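You operate a simulated robot arm through the tools that you are given. There is no shell and no other tool.

The job below is to be done with a simulated robot arm. You get a single attempt, and the scene is never put back.

Task
Stone the burr off the green tile in the jig and tray it.
Fine: it goes in the small green tray; the stone goes back on its mat. Set down upright: rubbing stone. What is to be rubbed or washed off counts as gone when no trace of it is left.

The check looks at the end state, three seconds after you hand in, the way a careful person would. Anything else that was tipped, shoved, dropped, spilled or broken makes it a failure.

Robot
A 7-joint arm with a two-finger parallel gripper, fixed in place. Base frame: the origin is on the floor under the middle of its stand, x ahead of it, y to its left, z up; the work surface is at about z = 0.8. Readings come in m, rad, newtons and seconds.
With the tool pointing down near the work surface it reaches from about 0.3 to 0.7 m from the base axis. Its first joint turns from -1.152 to 1.152 rad. Payload 1.57 kg.
Tool frame: the origin (TCP) lies between the finger pads and is the grasp point; the fingertips stand 0.03 m ahead of it; z points along the fingers, y is the line along which they close. The gripper opens to 0.11 m. The fingers are 0.024 m wide and 0.012 m thick; the gripper's body (0.048 by 0.112 m) begins 0.078 m behind the TCP.
Orientation is that of the tool frame in the base frame, as [roll, pitch, yaw] about the fixed x, y, z axes, in that order (R = Rz(yaw) Ry(pitch) Rx(roll)). With the fingers straight down and closing along the base's y, the tool's x points along the base's -x, its y along +y and its z along -z.

Tools
- The arm moves only by the tool step_arm. Its argument "targets" is text: rows parted by semicolons, each of 7 numbers parted by spaces: the shift along the base's x, y, z in m, then the turn, a rotation vector about the base's x, y, z in rad, then the gripper command, from -1 (shut) to 1 (fully open), values between in proportion. In form: dx dy dz ax ay az hand; .... A call has 1 to 20 rows; each row is the pose to reach, as a shift and turn from the pose commanded when the call began. Rows are played at 5 a second. More than 0.05 m and 0.15 rad between two rows, or a gripper value outside its range, and nothing of the call is played. Where a pose cannot be reached the arm comes as near as it can. A force on the tool above 40 N (or 10 N above the force at the start of the call, whichever is more), or a blocked arm, ends the call early, and 0.2 s more pass. The fingers move at their own pace (about 0.108 m/s each) and stop on an object; they squeeze with about 25 N. The grip force told is the motor's: it shows also when the fingers shut on nothing. Time passes only in rows, and 0.2 s behind the last, so rows that repeat a pose let the fingers close. The reply holds the time, the measured pose of the TCP, the force on the tool along the base axes, the opening and the grip force, in the units named above and with some noise, with the torque about the TCP (base axes, N m) and any sound that the robot's microphone picked up.
- Cameras (640 x 400 px; columns grow to the right, rows downward): "scene" is fixed at [0.1667, -0.3916, 1.4052]; the picture's right is [0.78, -0.63, 0.00], its down [-0.34, -0.42, -0.84] and it looks along [0.53, 0.65, -0.54] (base axes); focal length 352 px, centre (320, 200). "wrist" rides on the gripper at [0.07, 0.016, -0.141] in the tool frame; the picture's right is [-0.23, 0.97, 0.00], its down [-0.85, -0.20, -0.48] and it looks along [-0.47, -0.11, 0.88] (tool axes); focal length 222 px, centre (320, 200). There is no depth. A picture from a camera that has moved, and an enlarged one, comes with that camera's place and axes in the base frame and with its lens.
- grab_frame(camera): a new picture of that camera. It takes no simulated time.
- enlarge(camera, box): a new picture of the part [left, top, right, bottom] of that camera's present view, enlarged. It takes no simulated time.
- hand_in(): hands the job in; it is judged then, once.

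Places have to be worked out from the pictures, the camera data and where the tool is seen. Open the gripper and draw the arm clear of the work before you hand the job in, unless the task says otherwise.

The tools are called after "Request:" as a command line: name --argument value ..., lists and objects as JSON in quotes. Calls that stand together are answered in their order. step_arm: Moves the arm, as the interface text tells. Its arguments: {"type":"object","properties":{"targets":{"type":"string"}},"required":["targets"]} The other tools are called the same way: grab_frame (camera) takes a picture; enlarge (camera, box) takes an enlarged picture of a part of a camera's view; hand_in () hands the job in.

At the start:

```text
time_s: 0.0
tcp_pos: [0.4038, 0.1173, 1.1662]
orientation: [-3.141, 0.001, -3.141]
force: [0.4, 0.6, -0.2]
ft_torque: [-0.02, -0.01, -0.01]
opening: 0.11
gripper_force: 0.0
```

scene: 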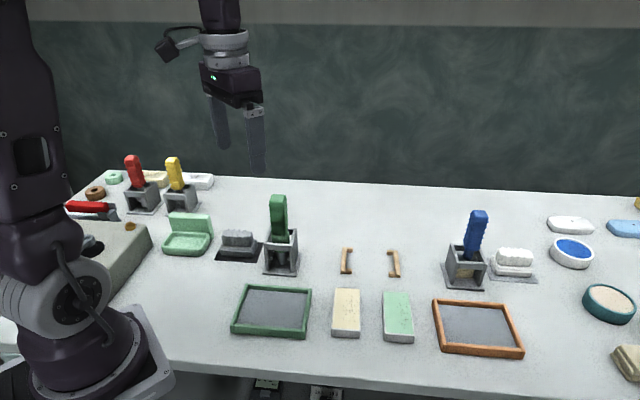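
wrist: 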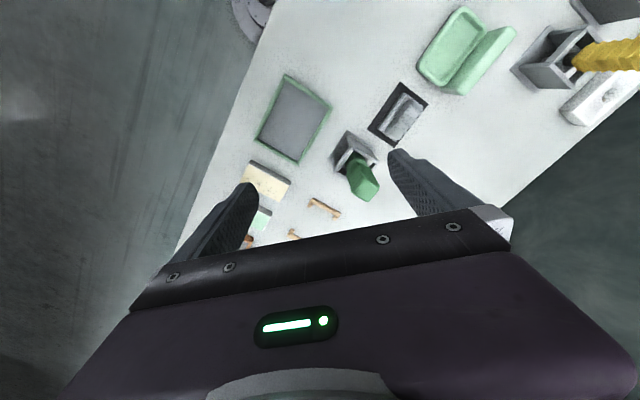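

I'll start by inspecting the scene closely: the jig with the green tile, the stone, trays and mats.

Request:
enlarge --camera "scene" --box '[60, 150, 320, 310]'

Request:
enlarge --camera "scene" --box '[220, 180, 430, 350]'

Request:
enlarge --camera "scene" --box '[420, 190, 640, 390]'

Request:
enlarge --camera "wrist" --box '[220, 0, 540, 250]'

```text
2.46 times, centred on (190, 230) of scene
camera zoom: at [0.1667, -0.3916, 1.4052], right [0.78, -0.63, 0.0], down [-0.34, -0.42, -0.84], along [0.53, 0.65, -0.54], focal length 867 px, centre (640, 126)
```

zoom: 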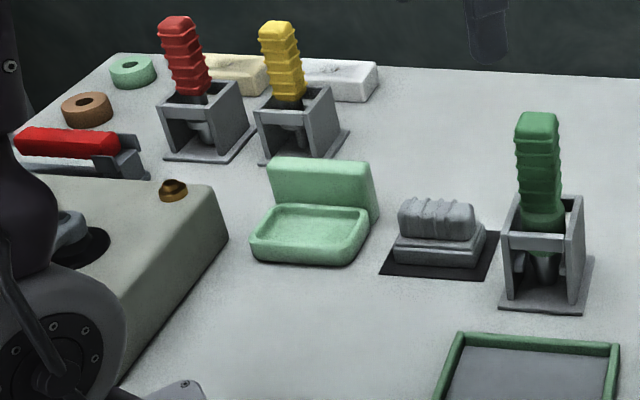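

```text
2.35 times, centred on (325, 265) of scene
camera zoom: at [0.1667, -0.3916, 1.4052], right [0.78, -0.63, 0.0], down [-0.34, -0.42, -0.84], along [0.53, 0.65, -0.54], focal length 828 px, centre (308, 47)
```

zoom: 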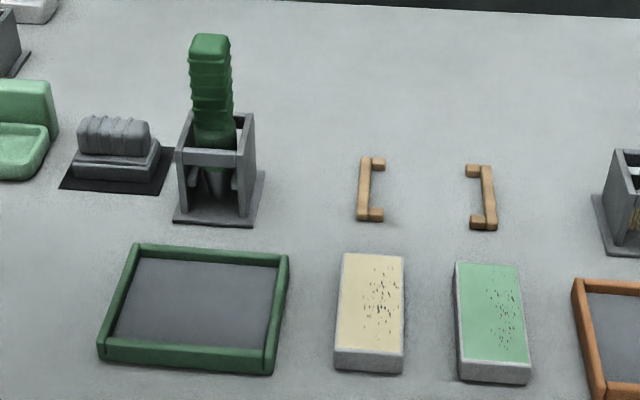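

```text
2.00 times, centred on (530, 290) of scene
camera zoom: at [0.1667, -0.3916, 1.4052], right [0.78, -0.63, 0.0], down [-0.34, -0.42, -0.84], along [0.53, 0.65, -0.54], focal length 704 px, centre (-100, 20)
```

zoom: 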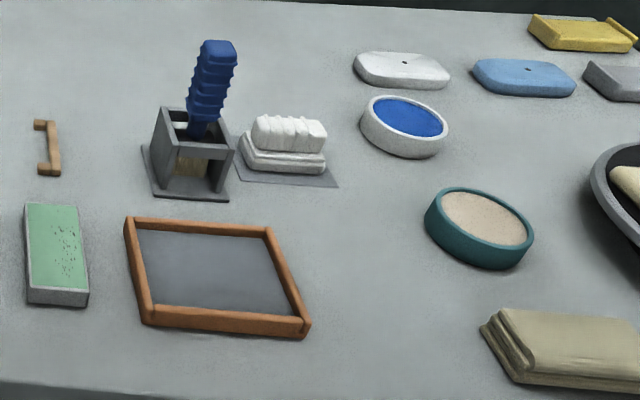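

```text
1.60 times, centred on (380, 125) of wrist
camera zoom: at [0.3332, 0.1335, 1.3084], right [0.23, 0.97, 0.0], down [0.85, -0.2, 0.48], along [0.47, -0.11, -0.88], focal length 355 px, centre (224, 320)
```

zoom: 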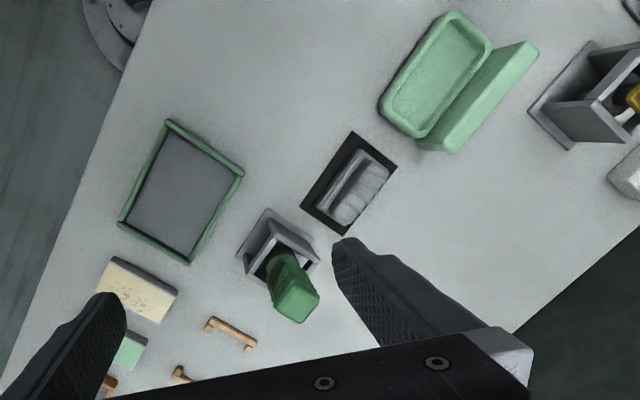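

The grey ridged block on the dark mat (about 0.45, 0.30) looks like the stone. The green tile is near (0.59, -0.13), two wooden cleats that may be the jig sit near (0.68, 0.04), and there is a green-framed tray near (0.40, 0.06). I'll move the wrist camera over the tiles for a better look, staying high.

Request:
step_arm --targets "0.0 -0.04 -0.01 0 0 0 1; 0.02 -0.08 -0.02 0 0 0 1; 0.03 -0.12 -0.04 0 0 0 1; 0.04 -0.15 -0.06 0 0 0 1; 0.04 -0.17 -0.08 0 0 0 1; 0.04 -0.17 -0.08 0 0 0 1"

```text
time_s: 1.4
tcp_pos: [0.4454, -0.0508, 1.0877]
orientation: [-3.141, 0.0, -3.141]
force: [-0.8, 0.0, 0.0]
ft_torque: [-0.02, 0.0, 0.0]
opening: 0.1099
gripper_force: 0.1
```

The arm is over the tile area now. I'll take the wrist picture and a scene picture.

Request:
grab_frame --camera "wrist"

Request:
grab_frame --camera "scene"

```text
taken
camera wrist: at [0.3746, -0.0348, 1.2292], right [0.23, 0.97, 0.0], down [0.86, -0.2, 0.48], along [0.47, -0.11, -0.88], focal length 222 px, centre (320, 200)
```

wrist: 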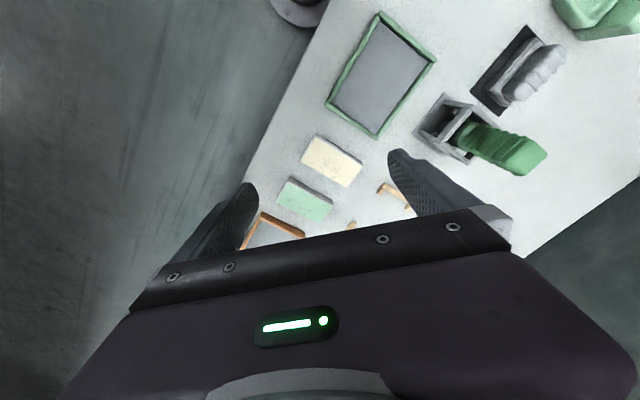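

```text
taken
```

scene: 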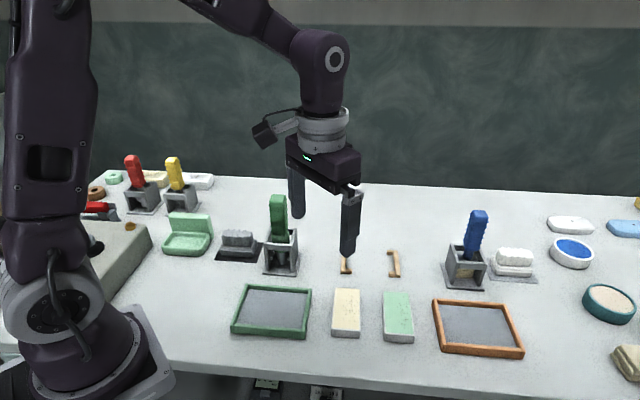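

The tiles, tray and cleats are in the wrist view. I'll enlarge them.

Request:
enlarge --camera "wrist" --box '[230, 110, 430, 250]'

Request:
enlarge --camera "scene" --box '[310, 230, 440, 350]'

Request:
enlarge --camera "scene" --box '[150, 180, 320, 290]'

Request:
enlarge --camera "wrist" --box '[320, 0, 640, 200]'

```text
2.86 times, centred on (330, 180) of wrist
camera zoom: at [0.3746, -0.0348, 1.2292], right [0.23, 0.97, 0.0], down [0.86, -0.2, 0.48], along [0.47, -0.11, -0.88], focal length 635 px, centre (291, 257)
```

zoom: 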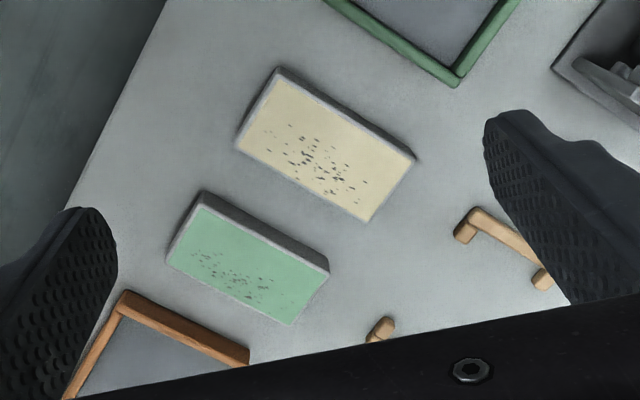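

```text
3.33 times, centred on (375, 290) of scene
camera zoom: at [0.1667, -0.3916, 1.4052], right [0.78, -0.63, 0.0], down [-0.34, -0.42, -0.84], along [0.53, 0.65, -0.54], focal length 1174 px, centre (137, -100)
```

zoom: 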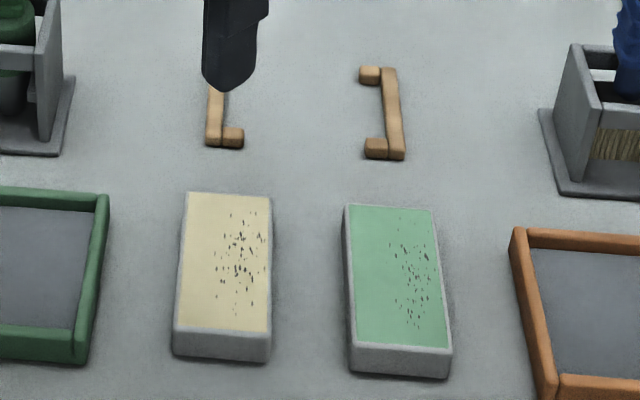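

```text
3.64 times, centred on (235, 235) of scene
camera zoom: at [0.1667, -0.3916, 1.4052], right [0.78, -0.63, 0.0], down [-0.34, -0.42, -0.84], along [0.53, 0.65, -0.54], focal length 1280 px, centre (629, 73)
```

zoom: 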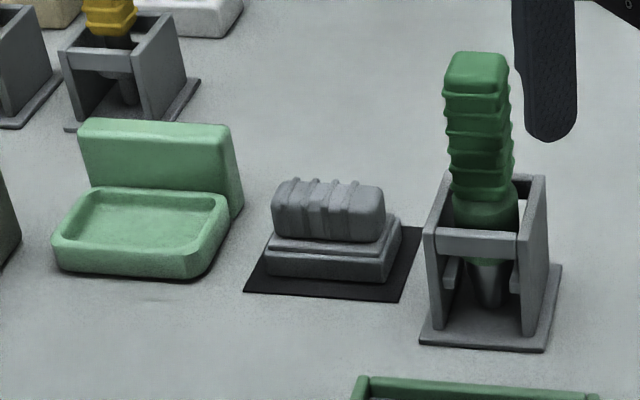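

```text
2.00 times, centred on (480, 100) of wrist
camera zoom: at [0.3746, -0.0348, 1.2292], right [0.23, 0.97, 0.0], down [0.86, -0.2, 0.48], along [0.47, -0.11, -0.88], focal length 444 px, centre (0, 400)
```

zoom: 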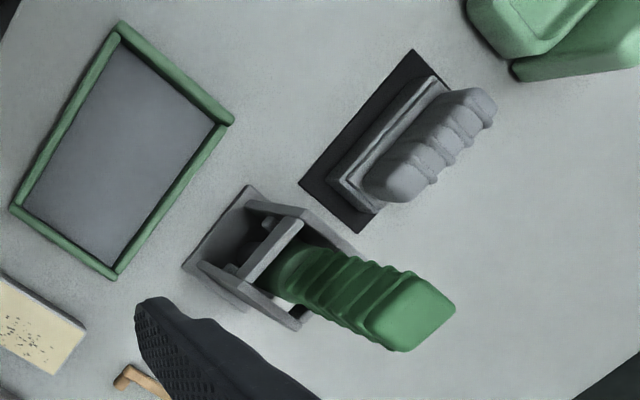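

The jig appears to be the two facing wooden cleats near (0.675, 0.03). The tile is about 0.106 x 0.057 m and would sit between them turned 90°. I'll turn the tool -45° and look at the jig from above, keeping clear of the green handle.

Request:
step_arm --targets "0.03 0.01 0 0 0 -0.131 1; 0.06 0.02 -0.01 0 0 -0.262 1; 0.09 0.03 -0.02 0 0 -0.393 1; 0.12 0.04 -0.04 0 0 -0.524 1; 0.15 0.05 -0.06 0 0 -0.655 1; 0.17 0.05 -0.08 0 0 -0.785 1; 0.18 0.05 -0.09 0 0 -0.785 1; 0.18 0.05 -0.09 0 0 -0.785 1"

Request:
grab_frame --camera "wrist"

```text
time_s: 3.2
tcp_pos: [0.6262, -0.0047, 0.9988]
orientation: [-3.142, -0.001, 2.356]
force: [-0.2, -1.2, -0.4]
ft_torque: [0.0, 0.01, 0.03]
opening: 0.11
gripper_force: 0.1
```

```text
taken
camera wrist: at [0.5876, 0.056, 1.1393], right [0.85, 0.53, 0.0], down [0.46, -0.75, 0.48], along [0.25, -0.41, -0.88], focal length 222 px, centre (320, 200)
```

wrist: 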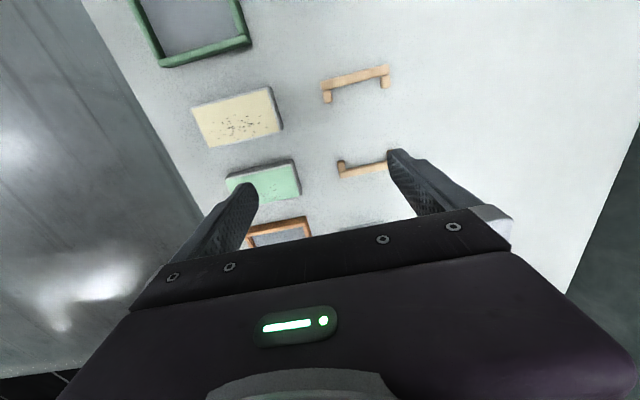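

The jig is visible at the upper right of the centre. I'll enlarge it and the tile to measure them.

Request:
enlarge --camera "wrist" --box '[290, 50, 450, 200]'

Request:
enlarge --camera "wrist" --box '[180, 70, 320, 220]'

Request:
enlarge --camera "scene" --box '[320, 235, 420, 295]'

```text
2.67 times, centred on (370, 125) of wrist
camera zoom: at [0.5876, 0.056, 1.1393], right [0.85, 0.53, 0.0], down [0.46, -0.75, 0.48], along [0.25, -0.41, -0.88], focal length 592 px, centre (187, 400)
```

zoom: 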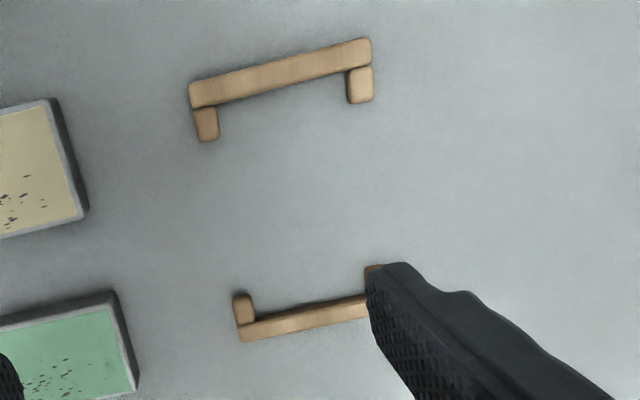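

```text
2.67 times, centred on (250, 145) of wrist
camera zoom: at [0.5876, 0.056, 1.1393], right [0.85, 0.53, 0.0], down [0.46, -0.75, 0.48], along [0.25, -0.41, -0.88], focal length 592 px, centre (507, 347)
```

zoom: 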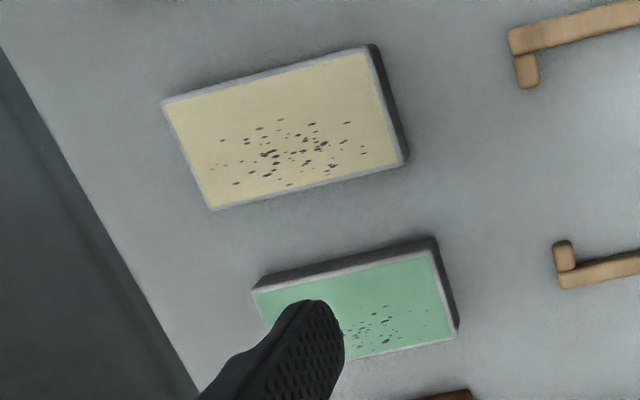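

```text
6.40 times, centred on (370, 265) of scene
camera zoom: at [0.1667, -0.3916, 1.4052], right [0.78, -0.63, 0.0], down [-0.34, -0.42, -0.84], along [0.53, 0.65, -0.54], focal length 2253 px, centre (0, -216)
```

zoom: 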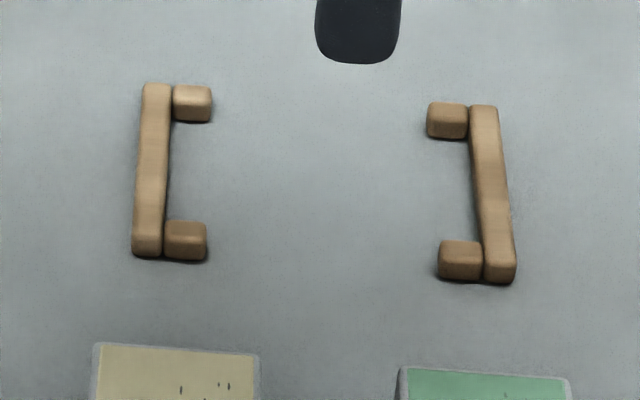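

The wrist picture puts the jig slot centre at about (0.671, 0.034), axis at -45°, with a slot of about 0.066 x 0.12 m. The green tile centre is about (0.592, -0.119). I'll turn the tool to +45° over the tile for a close look before grasping.

Request:
step_arm --targets "0 -0.01 0 0 0 0.131 1; 0 -0.02 0 0 0 0.262 1; -0.01 -0.03 0 0 0 0.393 1; -0.01 -0.04 0 0 0 0.524 1; -0.01 -0.05 0 0 0 0.655 1; -0.02 -0.06 0 0 0 0.785 1; -0.02 -0.07 -0.01 0 0 0.916 1; -0.02 -0.08 -0.01 0 0 1.047 1; -0.03 -0.09 -0.02 0 0 1.178 1; -0.03 -0.1 -0.02 0 0 1.309 1; -0.03 -0.11 -0.03 0 0 1.44 1; -0.031 -0.113 -0.04 0 0 1.571 1; -0.031 -0.113 -0.04 0 0 1.571 1; -0.031 -0.113 -0.04 0 0 1.571 1"

Request:
grab_frame --camera "wrist"

Request:
grab_frame --camera "scene"

```text
time_s: 6.2
tcp_pos: [0.5936, -0.1166, 0.9565]
orientation: [3.141, 0.0, -2.355]
force: [-1.0, 0.2, -0.3]
ft_torque: [-0.02, -0.02, -0.01]
opening: 0.1101
gripper_force: 0.0
```

```text
taken
camera wrist: at [0.5312, -0.155, 1.0981], right [-0.53, 0.85, 0.0], down [0.75, 0.46, 0.48], along [0.41, 0.25, -0.88], focal length 222 px, centre (320, 200)
```

wrist: 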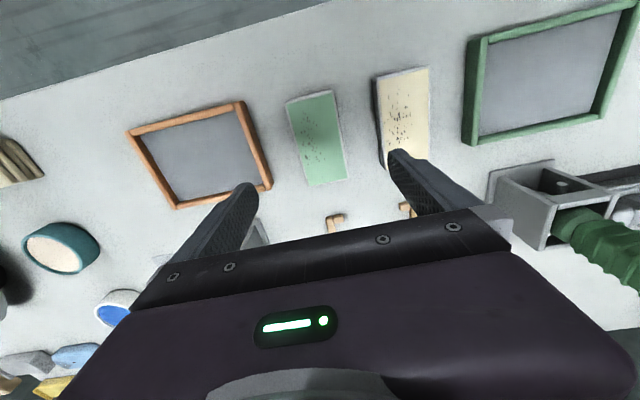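

```text
taken
```

scene: 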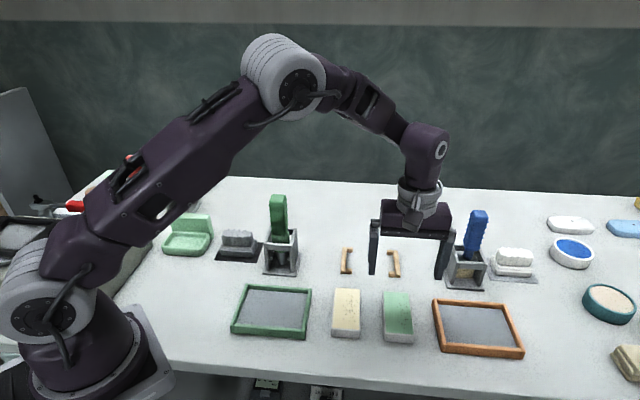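

I'll enlarge the green tile in the wrist view to locate its corners and the burr.

Request:
enlarge --camera "wrist" --box '[260, 70, 380, 200]'

Request:
enlarge --camera "scene" --box '[370, 280, 430, 350]'

```text
3.08 times, centred on (320, 135) of wrist
camera zoom: at [0.5312, -0.155, 1.0981], right [-0.53, 0.85, 0.0], down [0.75, 0.46, 0.48], along [0.41, 0.25, -0.88], focal length 684 px, centre (320, 400)
```

zoom: 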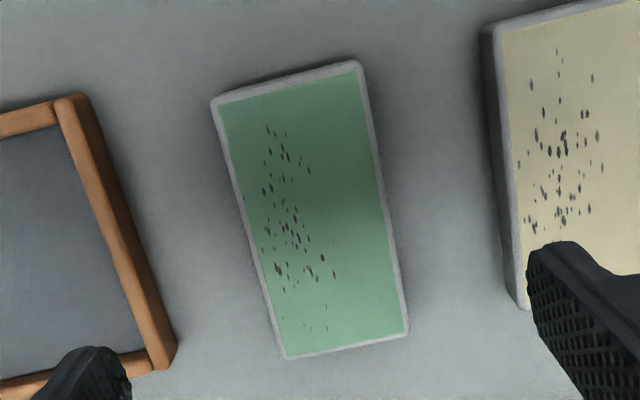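

```text
5.71 times, centred on (400, 315) of scene
camera zoom: at [0.1667, -0.3916, 1.4052], right [0.78, -0.63, 0.0], down [-0.34, -0.42, -0.84], along [0.53, 0.65, -0.54], focal length 2012 px, centre (-137, -457)
```

zoom: 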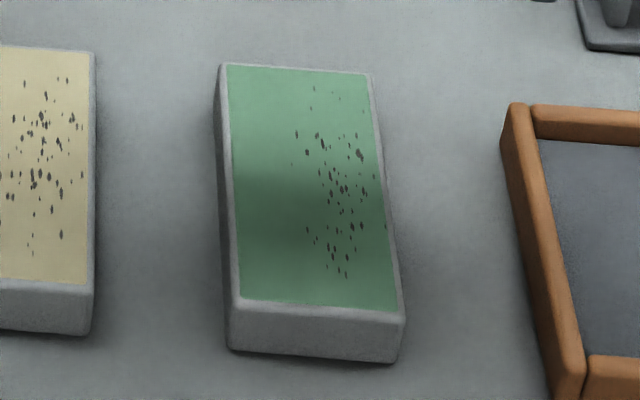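

The tile measures about 0.057 x 0.109 x 0.022 m, centred near (0.5926, -0.118) with its long axis at 45°. The burr is on the orange-tray side. I'll partly close to an opening of about 0.08 and descend around it, stopping above the table.

Request:
step_arm --targets "0 -0.001 0 0 0 0 0.45; 0 -0.001 -0.03 0 0 0 0.45; 0 -0.001 -0.06 0 0 0 0.45; 0 -0.001 -0.08 0 0 0 0.45; 0 -0.001 -0.09 0 0 0 0.45; 0 -0.001 -0.095 0 0 0 0.45; 0 -0.001 -0.095 0 0 0 0.45"

Request:
grab_frame --camera "wrist"

Request:
enlarge --camera "scene" --box '[330, 220, 470, 350]'

```text
time_s: 7.8
tcp_pos: [0.5924, -0.1169, 0.8619]
orientation: [3.14, -0.001, -2.357]
force: [0.5, -0.4, 0.2]
ft_torque: [0.02, 0.01, -0.01]
opening: 0.0797
gripper_force: 0.1
```

```text
taken
camera wrist: at [0.5311, -0.1546, 1.0037], right [-0.53, 0.85, 0.0], down [0.75, 0.46, 0.48], along [0.41, 0.25, -0.88], focal length 222 px, centre (320, 200)
```

wrist: 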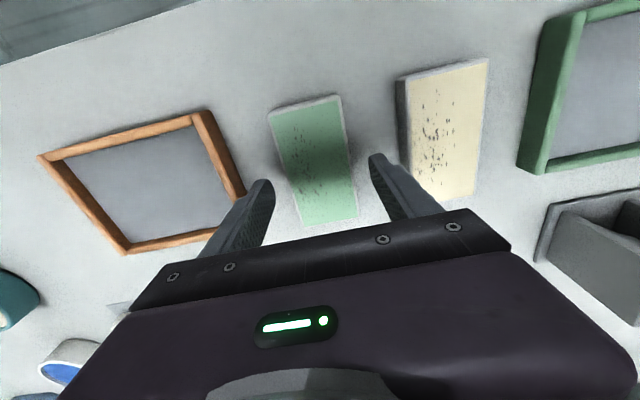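

```text
3.08 times, centred on (400, 285) of scene
camera zoom: at [0.1667, -0.3916, 1.4052], right [0.78, -0.63, 0.0], down [-0.34, -0.42, -0.84], along [0.53, 0.65, -0.54], focal length 1083 px, centre (74, -62)
```

zoom: 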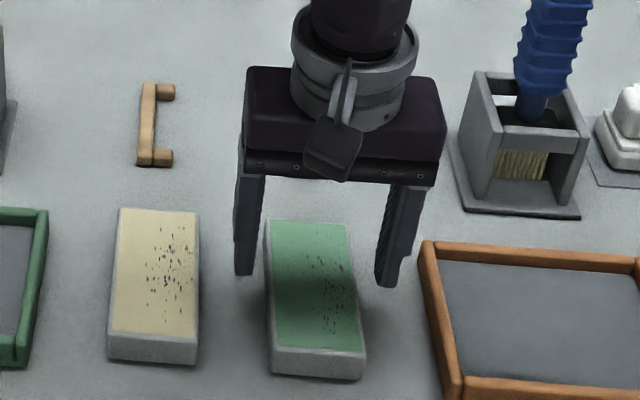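

The fingers straddle the tile with clear gaps to both neighbours. I'll lower the last 27 mm.

Request:
step_arm --targets "0 0 -0.01 0 0 0 0.45; 0 0 -0.018 0 0 0 0.45; 0 0 -0.023 0 0 0 0.45; 0 0 -0.026 0 0 0 0.45; 0 0 -0.026 0 0 0 0.45"

Request:
enlarge --camera "scene" --box '[330, 220, 470, 350]'

Request:
enlarge --camera "wrist" --box '[220, 70, 420, 250]'

```text
time_s: 9.0
tcp_pos: [0.5918, -0.1172, 0.8377]
orientation: [-3.14, 0.0, -2.357]
force: [0.2, 0.4, -0.8]
ft_torque: [0.01, 0.0, 0.0]
opening: 0.08
gripper_force: 0.1
```

```text
3.08 times, centred on (400, 285) of scene
camera zoom: at [0.1667, -0.3916, 1.4052], right [0.78, -0.63, 0.0], down [-0.34, -0.42, -0.84], along [0.53, 0.65, -0.54], focal length 1083 px, centre (74, -62)
```

zoom: 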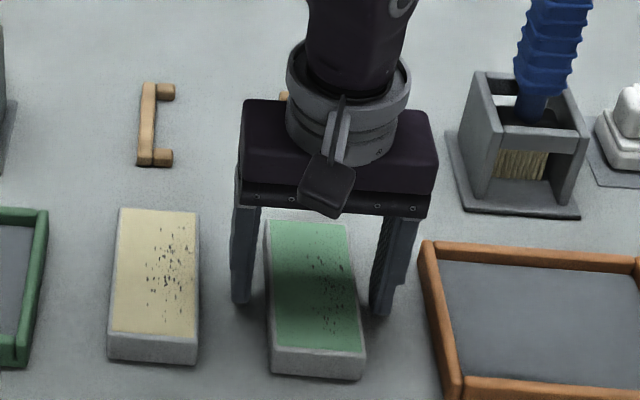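

```text
2.22 times, centred on (320, 160) of wrist
camera zoom: at [0.5301, -0.1553, 0.9782], right [-0.53, 0.85, 0.0], down [0.75, 0.46, 0.48], along [0.41, 0.25, -0.88], focal length 494 px, centre (320, 289)
```

zoom: 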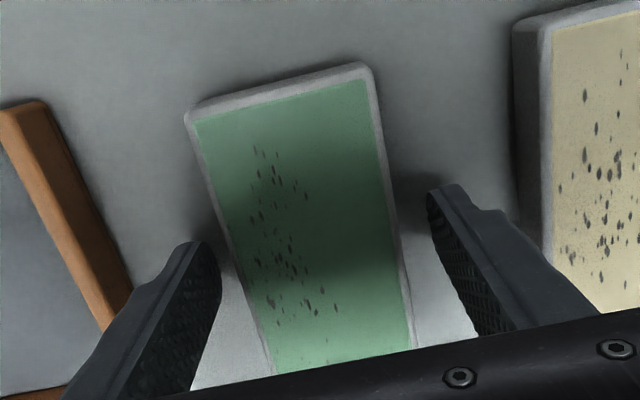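

Fingers are around the tile at the right height with no contact. I'll close the grip.

Request:
step_arm --targets "0 0 0 0 0 0 0; 0 0 0 0 0 0 -1; 0 0 0 0 0 0 -1; 0 0 0 0 0 0 -1"

```text
time_s: 10.0
tcp_pos: [0.5918, -0.1169, 0.8363]
orientation: [3.141, 0.0, -2.355]
force: [0.7, -1.0, 0.3]
ft_torque: [-0.03, -0.14, 0.0]
opening: 0.0574
gripper_force: 24.9
```

Grip closed on the tile at 0.0574 m and 25 N. I'll lift straight up 9 cm and check.

Request:
step_arm --targets "0 0 0.01 0 0 0 -1; 0 0 0.03 0 0 0 -1; 0 0 0.06 0 0 0 -1; 0 0 0.09 0 0 0 -1; 0 0 0.09 0 0 0 -1"

Request:
enlarge --camera "wrist" --box '[220, 70, 420, 250]'

Request:
enlarge --camera "scene" --box '[330, 200, 470, 350]'

```text
time_s: 11.2
tcp_pos: [0.5933, -0.1175, 0.9249]
orientation: [3.14, 0.001, -2.357]
force: [-0.1, -0.1, 0.1]
ft_torque: [0.01, 0.0, -0.02]
opening: 0.0
gripper_force: 21.5
```

```text
2.22 times, centred on (320, 160) of wrist
camera zoom: at [0.5315, -0.1557, 1.0674], right [-0.53, 0.85, 0.0], down [0.75, 0.46, 0.48], along [0.41, 0.25, -0.88], focal length 494 px, centre (320, 289)
```

zoom: 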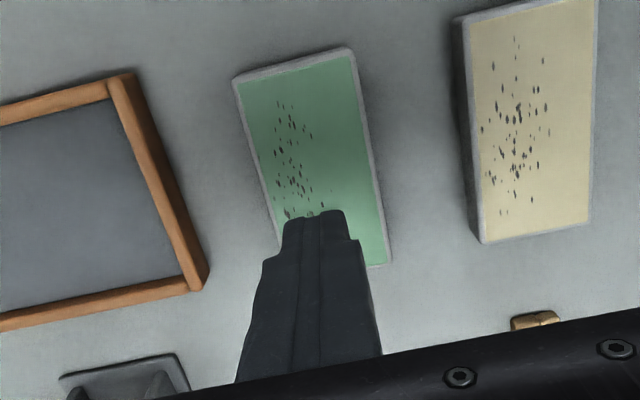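

```text
2.67 times, centred on (400, 275) of scene
camera zoom: at [0.1667, -0.3916, 1.4052], right [0.78, -0.63, 0.0], down [-0.34, -0.42, -0.84], along [0.53, 0.65, -0.54], focal length 939 px, centre (107, 0)
```

zoom: 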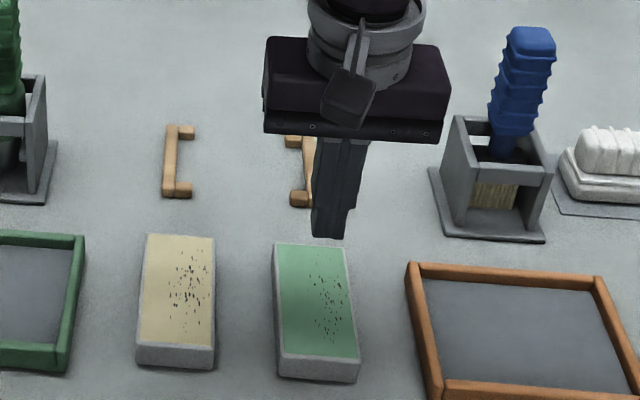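

The fingers shut on nothing and the tile stayed in place, so the grip slipped off. I'll reopen, go back down a few millimetres lower, and retry more slowly while watching the force.

Request:
step_arm --targets "0 0 0 0 0 0 0.45; 0 0 0 0 0 0 0.45; 0 0 -0.03 0 0 0 0.45; 0 0 -0.06 0 0 0 0.45; 0 0 -0.08 0 0 0 0.45; 0 0 -0.087 0 0 0 0.45; 0 0 -0.091 0 0 0 0.45; 0 0 -0.093 0 0 0 0.45; 0 0 -0.093 0 0 0 0.45"

Request:
enlarge --camera "wrist" --box '[220, 70, 420, 250]'

```text
time_s: 13.2
tcp_pos: [0.5915, -0.1159, 0.8315]
orientation: [3.14, 0.001, -2.357]
force: [-0.7, 1.0, 0.1]
ft_torque: [0.02, 0.04, -0.04]
opening: 0.0795
gripper_force: 0.1
```

```text
2.22 times, centred on (320, 160) of wrist
camera zoom: at [0.5302, -0.1538, 0.9734], right [-0.53, 0.85, 0.0], down [0.75, 0.46, 0.48], along [0.41, 0.25, -0.88], focal length 494 px, centre (320, 289)
```

zoom: 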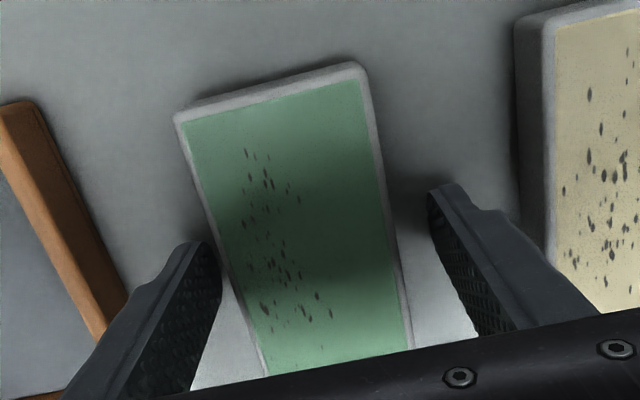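

Fingertips are now about 1.5 mm above the table. I'll close, hold longer, then lift only slightly and watch the opening and force.

Request:
step_arm --targets "0 0 0 0 0 0 -0.3; 0 0 0 0 0 0 -1; 0 0 0 0 0 0 -1; 0 0 0 0 0 0 -1; 0 0 0 0 0 0 -1; 0 0 0.002 0 0 0 -1; 0 0 0.004 0 0 0 -1; 0 0 0.006 0 0 0 -1"

```text
time_s: 15.0
tcp_pos: [0.5945, -0.1152, 0.8385]
orientation: [-3.141, 0.001, -2.355]
force: [0.1, 0.0, -2.9]
ft_torque: [0.01, 0.03, 0.01]
opening: 0.0578
gripper_force: 24.7
```

The opening holds at 0.058 and the tool carries about 3 N, so the tile is being lifted. I'll raise it gently another 2 cm and look.

Request:
step_arm --targets "0 0 0.003 0 0 0 -1; 0 0 0.007 0 0 0 -1; 0 0 0.012 0 0 0 -1; 0 0 0.018 0 0 0 -1; 0 0 0.024 0 0 0 -1; 0 0 0.024 0 0 0 -1"

Request:
enlarge --camera "scene" --box '[330, 220, 470, 350]'

Request:
enlarge --camera "wrist" --box '[220, 70, 420, 250]'

```text
time_s: 16.4
tcp_pos: [0.5922, -0.1157, 0.8628]
orientation: [-3.139, 0.0, -2.356]
force: [0.2, 0.2, -3.6]
ft_torque: [0.01, -0.03, -0.02]
opening: 0.0575
gripper_force: 25.1
```

```text
3.08 times, centred on (400, 285) of scene
camera zoom: at [0.1668, -0.3916, 1.4051], right [0.78, -0.63, 0.0], down [-0.34, -0.42, -0.84], along [0.53, 0.65, -0.54], focal length 1083 px, centre (74, -62)
```

zoom: 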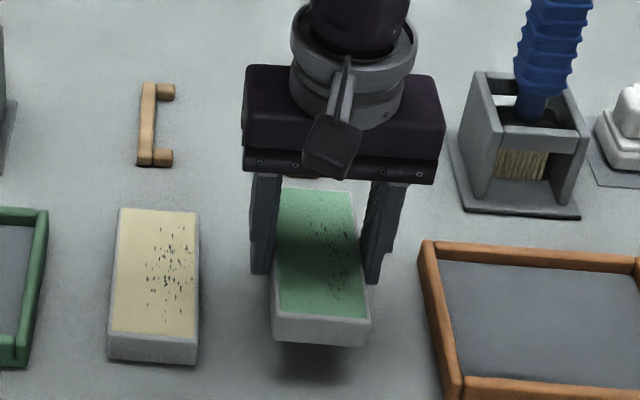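

```text
2.22 times, centred on (320, 160) of wrist
camera zoom: at [0.5314, -0.1536, 1.0043], right [-0.53, 0.85, 0.0], down [0.75, 0.46, 0.48], along [0.41, 0.25, -0.88], focal length 494 px, centre (320, 289)
```

zoom: 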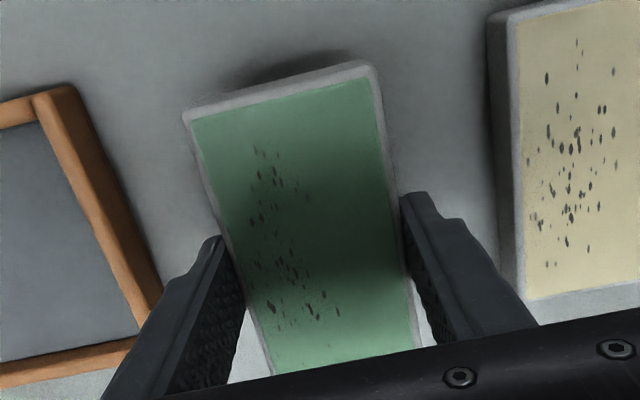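

The tile is held level and centred in the grip. I'll raise it, turn it -90° so its long axis matches the jig, and carry it above the jig centre.

Request:
step_arm --targets "0 0 0.02 0 0 0 -1; 0 0 0.04 0 0 0 -1; 0 0 0.055 0 0 0 -1; 0.006 0.012 0.06 0 0 -0.12 -1; 0.012 0.024 0.06 0 0 -0.24 -1; 0.018 0.036 0.06 0 0 -0.36 -1; 0.024 0.048 0.06 0 0 -0.48 -1; 0.03 0.06 0.06 0 0 -0.6 -1; 0.036 0.072 0.06 0 0 -0.72 -1; 0.042 0.084 0.06 0 0 -0.84 -1; 0.048 0.096 0.06 0 0 -0.96 -1; 0.054 0.108 0.06 0 0 -1.08 -1; 0.061 0.12 0.06 0 0 -1.2 -1; 0.068 0.13 0.06 0 0 -1.32 -1; 0.075 0.14 0.06 0 0 -1.45 -1; 0.08 0.149 0.06 0 0 -1.571 -1; 0.08 0.149 0.06 0 0 -1.571 -1; 0.08 0.149 0.06 0 0 -1.571 -1"

Request:
grab_frame --camera "wrist"

Request:
grab_frame --camera "scene"

```text
time_s: 20.2
tcp_pos: [0.6714, 0.0332, 0.9226]
orientation: [3.141, 0.0, 2.356]
force: [-0.2, -0.1, -3.4]
ft_torque: [-0.01, 0.0, 0.0]
opening: 0.0578
gripper_force: 25.0
```

```text
taken
camera wrist: at [0.6336, 0.0936, 1.0643], right [0.85, 0.53, 0.0], down [0.46, -0.75, 0.48], along [0.25, -0.41, -0.88], focal length 222 px, centre (320, 200)
```

wrist: 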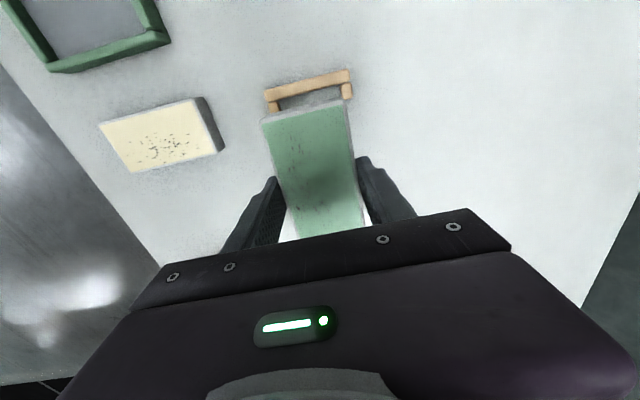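

```text
taken
```

scene: 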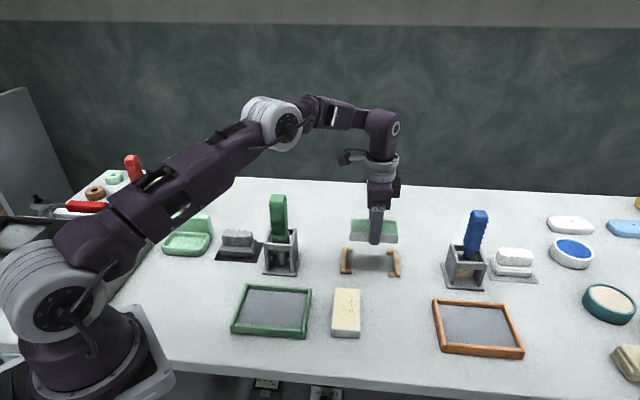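

The tile hangs above the jig. I'll enlarge both views to check alignment.

Request:
enlarge --camera "wrist" --box '[240, 50, 380, 150]'

Request:
enlarge --camera "scene" --box '[320, 200, 420, 290]'

```text
4.00 times, centred on (310, 100) of wrist
camera zoom: at [0.6336, 0.0936, 1.0643], right [0.85, 0.53, 0.0], down [0.46, -0.75, 0.48], along [0.25, -0.41, -0.88], focal length 888 px, centre (360, 600)
```

zoom: 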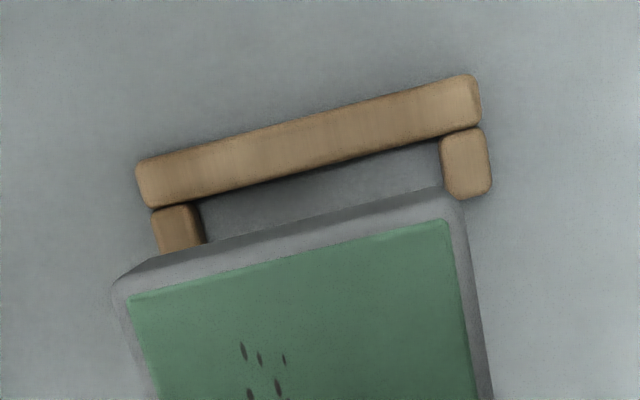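

```text
4.44 times, centred on (370, 245) of scene
camera zoom: at [0.1668, -0.3916, 1.4051], right [0.78, -0.63, 0.0], down [-0.34, -0.42, -0.84], along [0.53, 0.65, -0.54], focal length 1565 px, centre (98, 0)
```

zoom: 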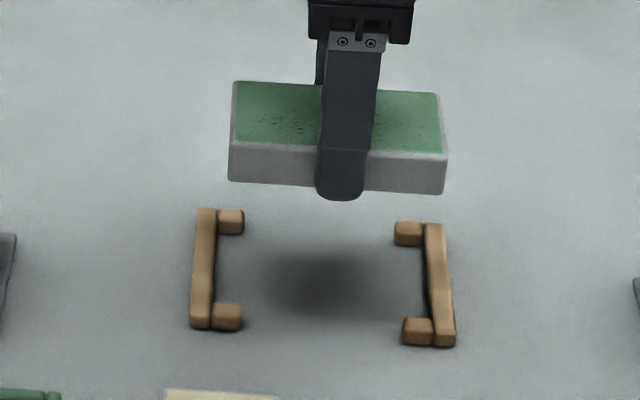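

Lateral and lengthwise alignment agree with the jig slot to within about 2 mm. I'll descend to about 2.5 cm above the seat and look again.

Request:
step_arm --targets "-0.0005 0.0005 -0.015 0 0 0 -1; -0.0005 0.0005 -0.03 0 0 0 -1; -0.0005 0.0005 -0.045 0 0 0 -1; -0.0005 0.0005 -0.06 0 0 0 -1; -0.0005 0.0005 -0.065 0 0 0 -1; -0.0005 0.0005 -0.065 0 0 0 -1"

Request:
enlarge --camera "wrist" --box '[240, 50, 380, 150]'

Request:
enlarge --camera "scene" --box '[320, 200, 420, 290]'

```text
time_s: 21.6
tcp_pos: [0.672, 0.0343, 0.8582]
orientation: [-3.14, 0.0, 2.356]
force: [-0.1, 0.0, -3.7]
ft_torque: [-0.01, -0.02, 0.02]
opening: 0.0576
gripper_force: 25.6
```

```text
4.00 times, centred on (310, 100) of wrist
camera zoom: at [0.634, 0.0941, 0.9989], right [0.85, 0.53, 0.0], down [0.46, -0.75, 0.48], along [0.25, -0.41, -0.88], focal length 888 px, centre (360, 600)
```

zoom: 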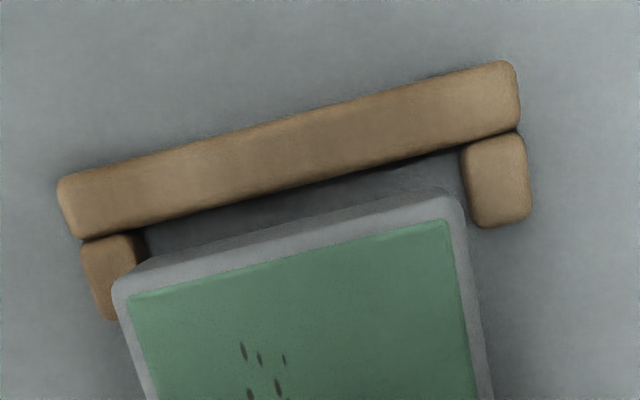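

```text
4.44 times, centred on (370, 245) of scene
camera zoom: at [0.1668, -0.3916, 1.4051], right [0.78, -0.63, 0.0], down [-0.34, -0.42, -0.84], along [0.53, 0.65, -0.54], focal length 1565 px, centre (98, 0)
```

zoom: 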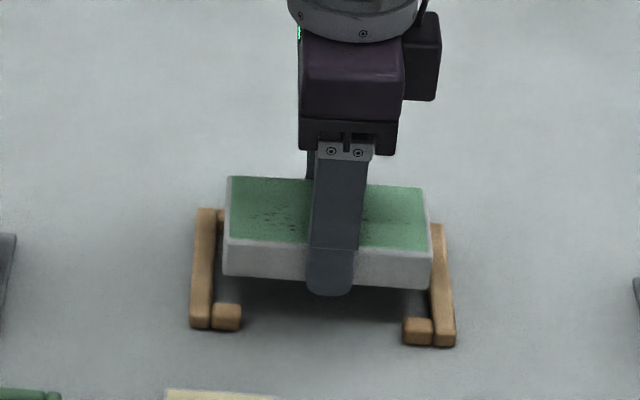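

Everything lines up: the tile is centred laterally with about 5 mm clearance at the ends. I'll lower it slowly to seat it.

Request:
step_arm --targets "0 0 -0.008 0 0 0 -1; 0 0 -0.015 0 0 0 -1; 0 0 -0.02 0 0 0 -1; 0 0 -0.023 0 0 0 -1; 0 0 -0.025 0 0 0 -1; 0 0 -0.026 0 0 0 -1; 0 0 -0.026 0 0 0 -1"

Request:
enlarge --camera "scene" --box '[320, 200, 420, 290]'

Request:
enlarge --camera "wrist" --box '[220, 50, 420, 200]'

```text
time_s: 23.2
tcp_pos: [0.6728, 0.0334, 0.8327]
orientation: [3.141, 0.0, 2.356]
force: [0.9, 0.4, -1.4]
ft_torque: [-0.06, 0.0, 0.04]
opening: 0.0576
gripper_force: 25.3
```

```text
4.44 times, centred on (370, 245) of scene
camera zoom: at [0.1667, -0.3916, 1.4052], right [0.78, -0.63, 0.0], down [-0.34, -0.42, -0.84], along [0.53, 0.65, -0.54], focal length 1565 px, centre (98, 0)
```

zoom: 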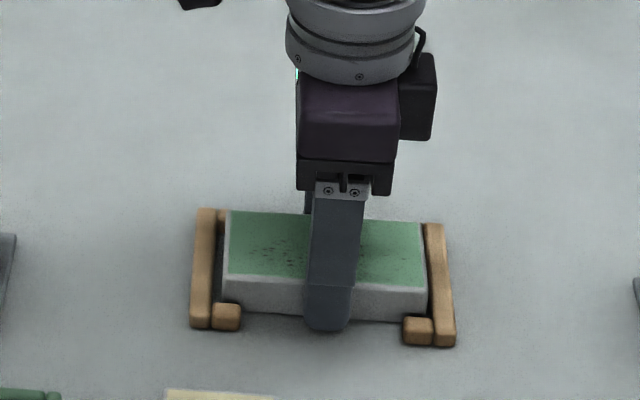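

```text
2.67 times, centred on (320, 125) of wrist
camera zoom: at [0.6344, 0.0937, 0.9737], right [0.85, 0.53, 0.0], down [0.46, -0.75, 0.48], along [0.25, -0.41, -0.88], focal length 592 px, centre (320, 400)
```

zoom: 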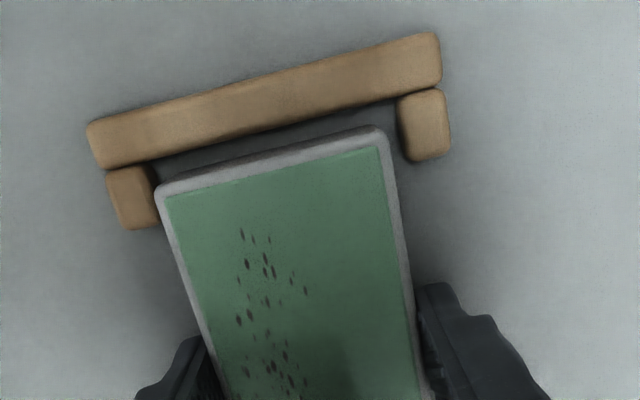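

The tile sits inside the jig, and the load has dropped as it touches down. I'll ease down 1 mm, open modestly, and lift away.

Request:
step_arm --targets "0 0 -0.001 0 0 0 -1; 0 0 -0.001 0 0 0 0.3; 0 0 -0.001 0 0 0 0.45; 0 0 0 0 0 0 0.45; 0 0 0.02 0 0 0 0.45; 0 0 0.05 0 0 0 0.45; 0 0 0.09 0 0 0 0.45; 0 0 0.12 0 0 0 0.45; 0 0 0.12 0 0 0 0.45"

Request:
enlarge --camera "scene" --box '[320, 200, 420, 290]'

Request:
grab_frame --camera "wrist"

```text
time_s: 25.2
tcp_pos: [0.6724, 0.0337, 0.9513]
orientation: [-3.14, 0.0, 2.355]
force: [0.2, 0.2, -0.1]
ft_torque: [-0.01, 0.0, -0.01]
opening: 0.0798
gripper_force: 0.0
```

```text
4.44 times, centred on (370, 245) of scene
camera zoom: at [0.1667, -0.3916, 1.4052], right [0.78, -0.63, 0.0], down [-0.34, -0.42, -0.84], along [0.53, 0.65, -0.54], focal length 1565 px, centre (98, 0)
```

zoom: 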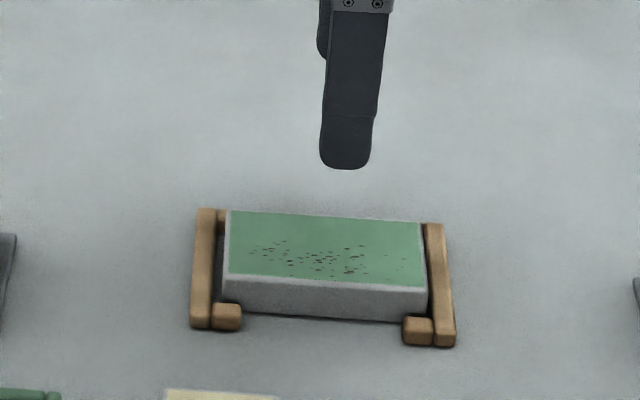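

```text
taken
camera wrist: at [0.6338, 0.0941, 1.093], right [0.85, 0.53, 0.0], down [0.46, -0.75, 0.48], along [0.25, -0.41, -0.88], focal length 222 px, centre (320, 200)
```

wrist: 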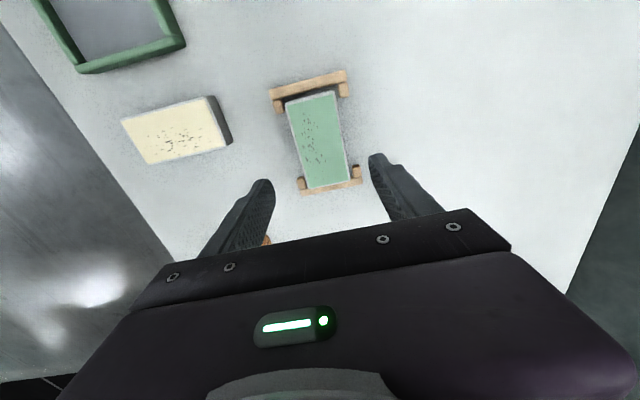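

The tile sits in the jig with the burr facing up. I'll enlarge the view to map where the burr is.

Request:
enlarge --camera "wrist" --box '[255, 60, 375, 205]'

```text
2.76 times, centred on (315, 132) of wrist
camera zoom: at [0.6338, 0.0941, 1.093], right [0.85, 0.53, 0.0], down [0.46, -0.75, 0.48], along [0.25, -0.41, -0.88], focal length 613 px, centre (334, 386)
```

zoom: 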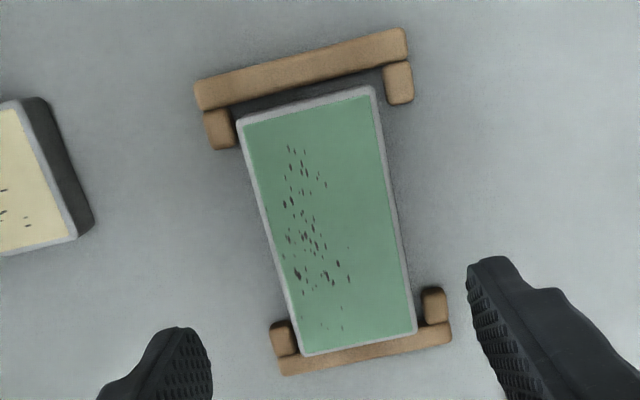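

The tile's centre is at (0.672, 0.033), and the burr spans about 9 cm along its robot-side half. Now for the stone: I'll rise well above the green handle and travel to above the stone's mat.

Request:
step_arm --targets "0 0 0.04 0 0 0 0.6; 0 0 0.08 0 0 0 0.8; 0 0 0.12 0 0 0 1; -0.025 0.028 0.13 0 0 0 1; -0.05 0.056 0.13 0 0 0 1; -0.075 0.084 0.13 0 0 0 1; -0.1 0.112 0.13 0 0 0 1; -0.125 0.14 0.13 0 0 0 1; -0.15 0.168 0.13 0 0 0 1; -0.175 0.196 0.13 0 0 0 1; -0.2 0.224 0.13 0 0 0 1; -0.225 0.25 0.13 0 0 0 1; -0.225 0.25 0.13 0 0 0 1; -0.225 0.25 0.13 0 0 0 1"

Request:
grab_frame --camera "wrist"

Request:
grab_frame --camera "scene"

```text
time_s: 28.2
tcp_pos: [0.4462, 0.2832, 1.0811]
orientation: [3.141, 0.0, 2.356]
force: [0.1, 0.1, 0.0]
ft_torque: [0.0, 0.01, 0.01]
opening: 0.1098
gripper_force: 0.0
out of reach, approached as far as the arm can: row 3
```

```text
taken
camera wrist: at [0.4081, 0.3436, 1.2234], right [0.85, 0.53, 0.0], down [0.46, -0.75, 0.48], along [0.25, -0.41, -0.88], focal length 222 px, centre (320, 200)
```

wrist: 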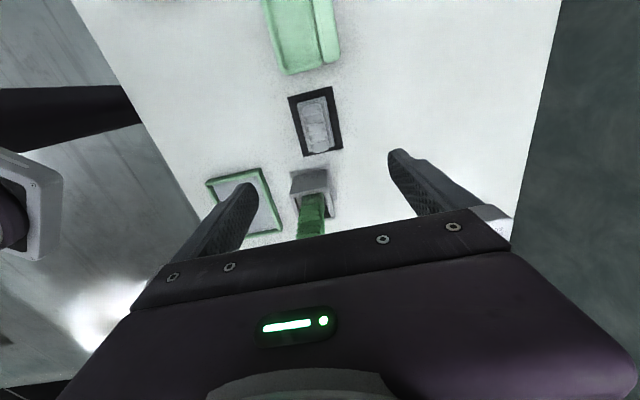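

```text
taken
```

scene: 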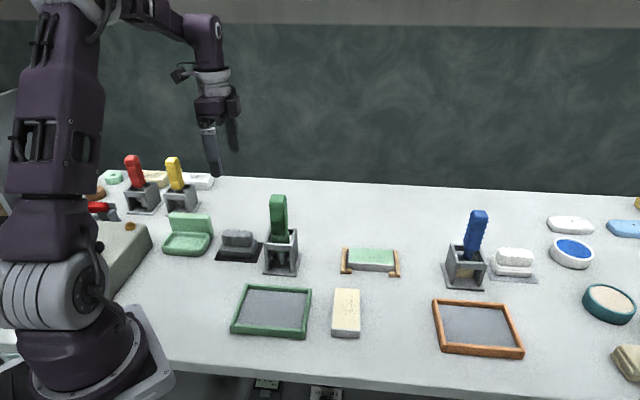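

The stone on its dark mat is in view. I'll enlarge it for its position and size.

Request:
enlarge --camera "wrist" --box '[265, 70, 365, 170]'

Request:
enlarge --camera "scene" --box '[205, 215, 275, 270]'

```text
4.00 times, centred on (315, 120) of wrist
camera zoom: at [0.4081, 0.3436, 1.2234], right [0.85, 0.53, 0.0], down [0.46, -0.75, 0.48], along [0.25, -0.41, -0.88], focal length 888 px, centre (340, 520)
```

zoom: 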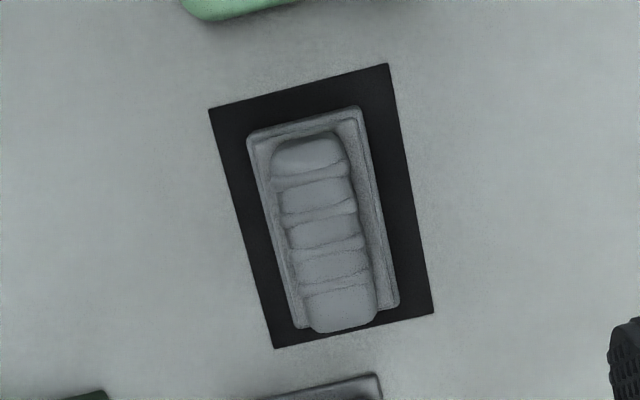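

```text
7.27 times, centred on (240, 242) of scene
camera zoom: at [0.1667, -0.3916, 1.4052], right [0.78, -0.63, 0.0], down [-0.34, -0.42, -0.84], along [0.53, 0.65, -0.54], focal length 2561 px, centre (902, -109)
```

zoom: 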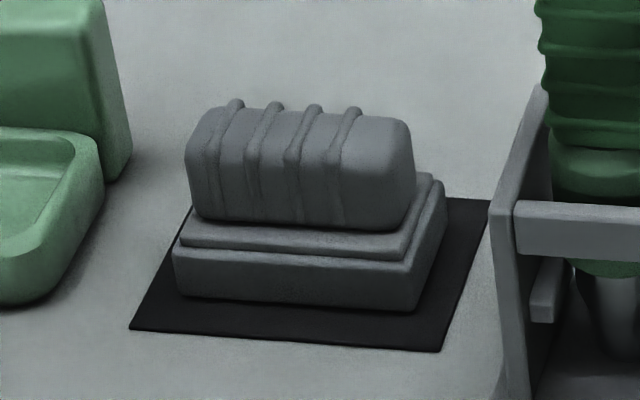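

The stone is about 0.085 x 0.05 m, centred on its mat at (0.442, 0.277) and at -45°. Its ridged grip is about 0.032 m wide, with a ledge at about z 0.828. I'll centre over it, narrow the opening, and descend partway.

Request:
step_arm --targets "-0.004 -0.006 0 0 0 0 0.3; -0.004 -0.006 -0.04 0 0 0 0.2; -0.004 -0.006 -0.08 0 0 0 0.2; -0.004 -0.006 -0.12 0 0 0 0.2; -0.004 -0.006 -0.15 0 0 0 0.2; -0.004 -0.006 -0.17 0 0 0 0.2; -0.004 -0.006 -0.18 0 0 0 0.2; -0.004 -0.006 -0.18 0 0 0 0.2"

Request:
enlarge --camera "wrist" --box '[220, 60, 420, 240]'

Request:
enlarge --camera "scene" --box '[190, 180, 290, 270]'

```text
time_s: 30.0
tcp_pos: [0.4423, 0.2785, 0.8998]
orientation: [3.141, 0.0, 2.355]
force: [0.2, -0.3, -0.2]
ft_torque: [0.0, -0.02, -0.03]
opening: 0.0663
gripper_force: 0.1
```

```text
2.22 times, centred on (320, 150) of wrist
camera zoom: at [0.4032, 0.3388, 1.0415], right [0.85, 0.53, 0.0], down [0.46, -0.75, 0.48], along [0.25, -0.41, -0.88], focal length 494 px, centre (320, 311)
```

zoom: 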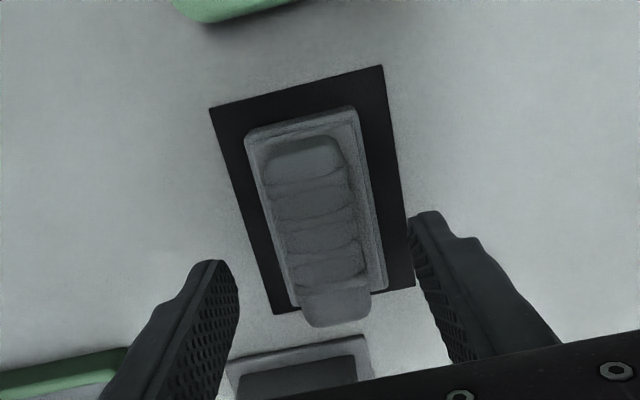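

```text
4.44 times, centred on (240, 225) of scene
camera zoom: at [0.1667, -0.3916, 1.4052], right [0.78, -0.63, 0.0], down [-0.34, -0.42, -0.84], along [0.53, 0.65, -0.54], focal length 1565 px, centre (676, 89)
```

zoom: 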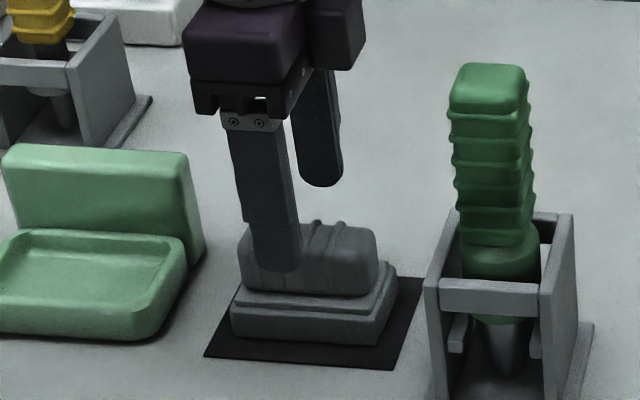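

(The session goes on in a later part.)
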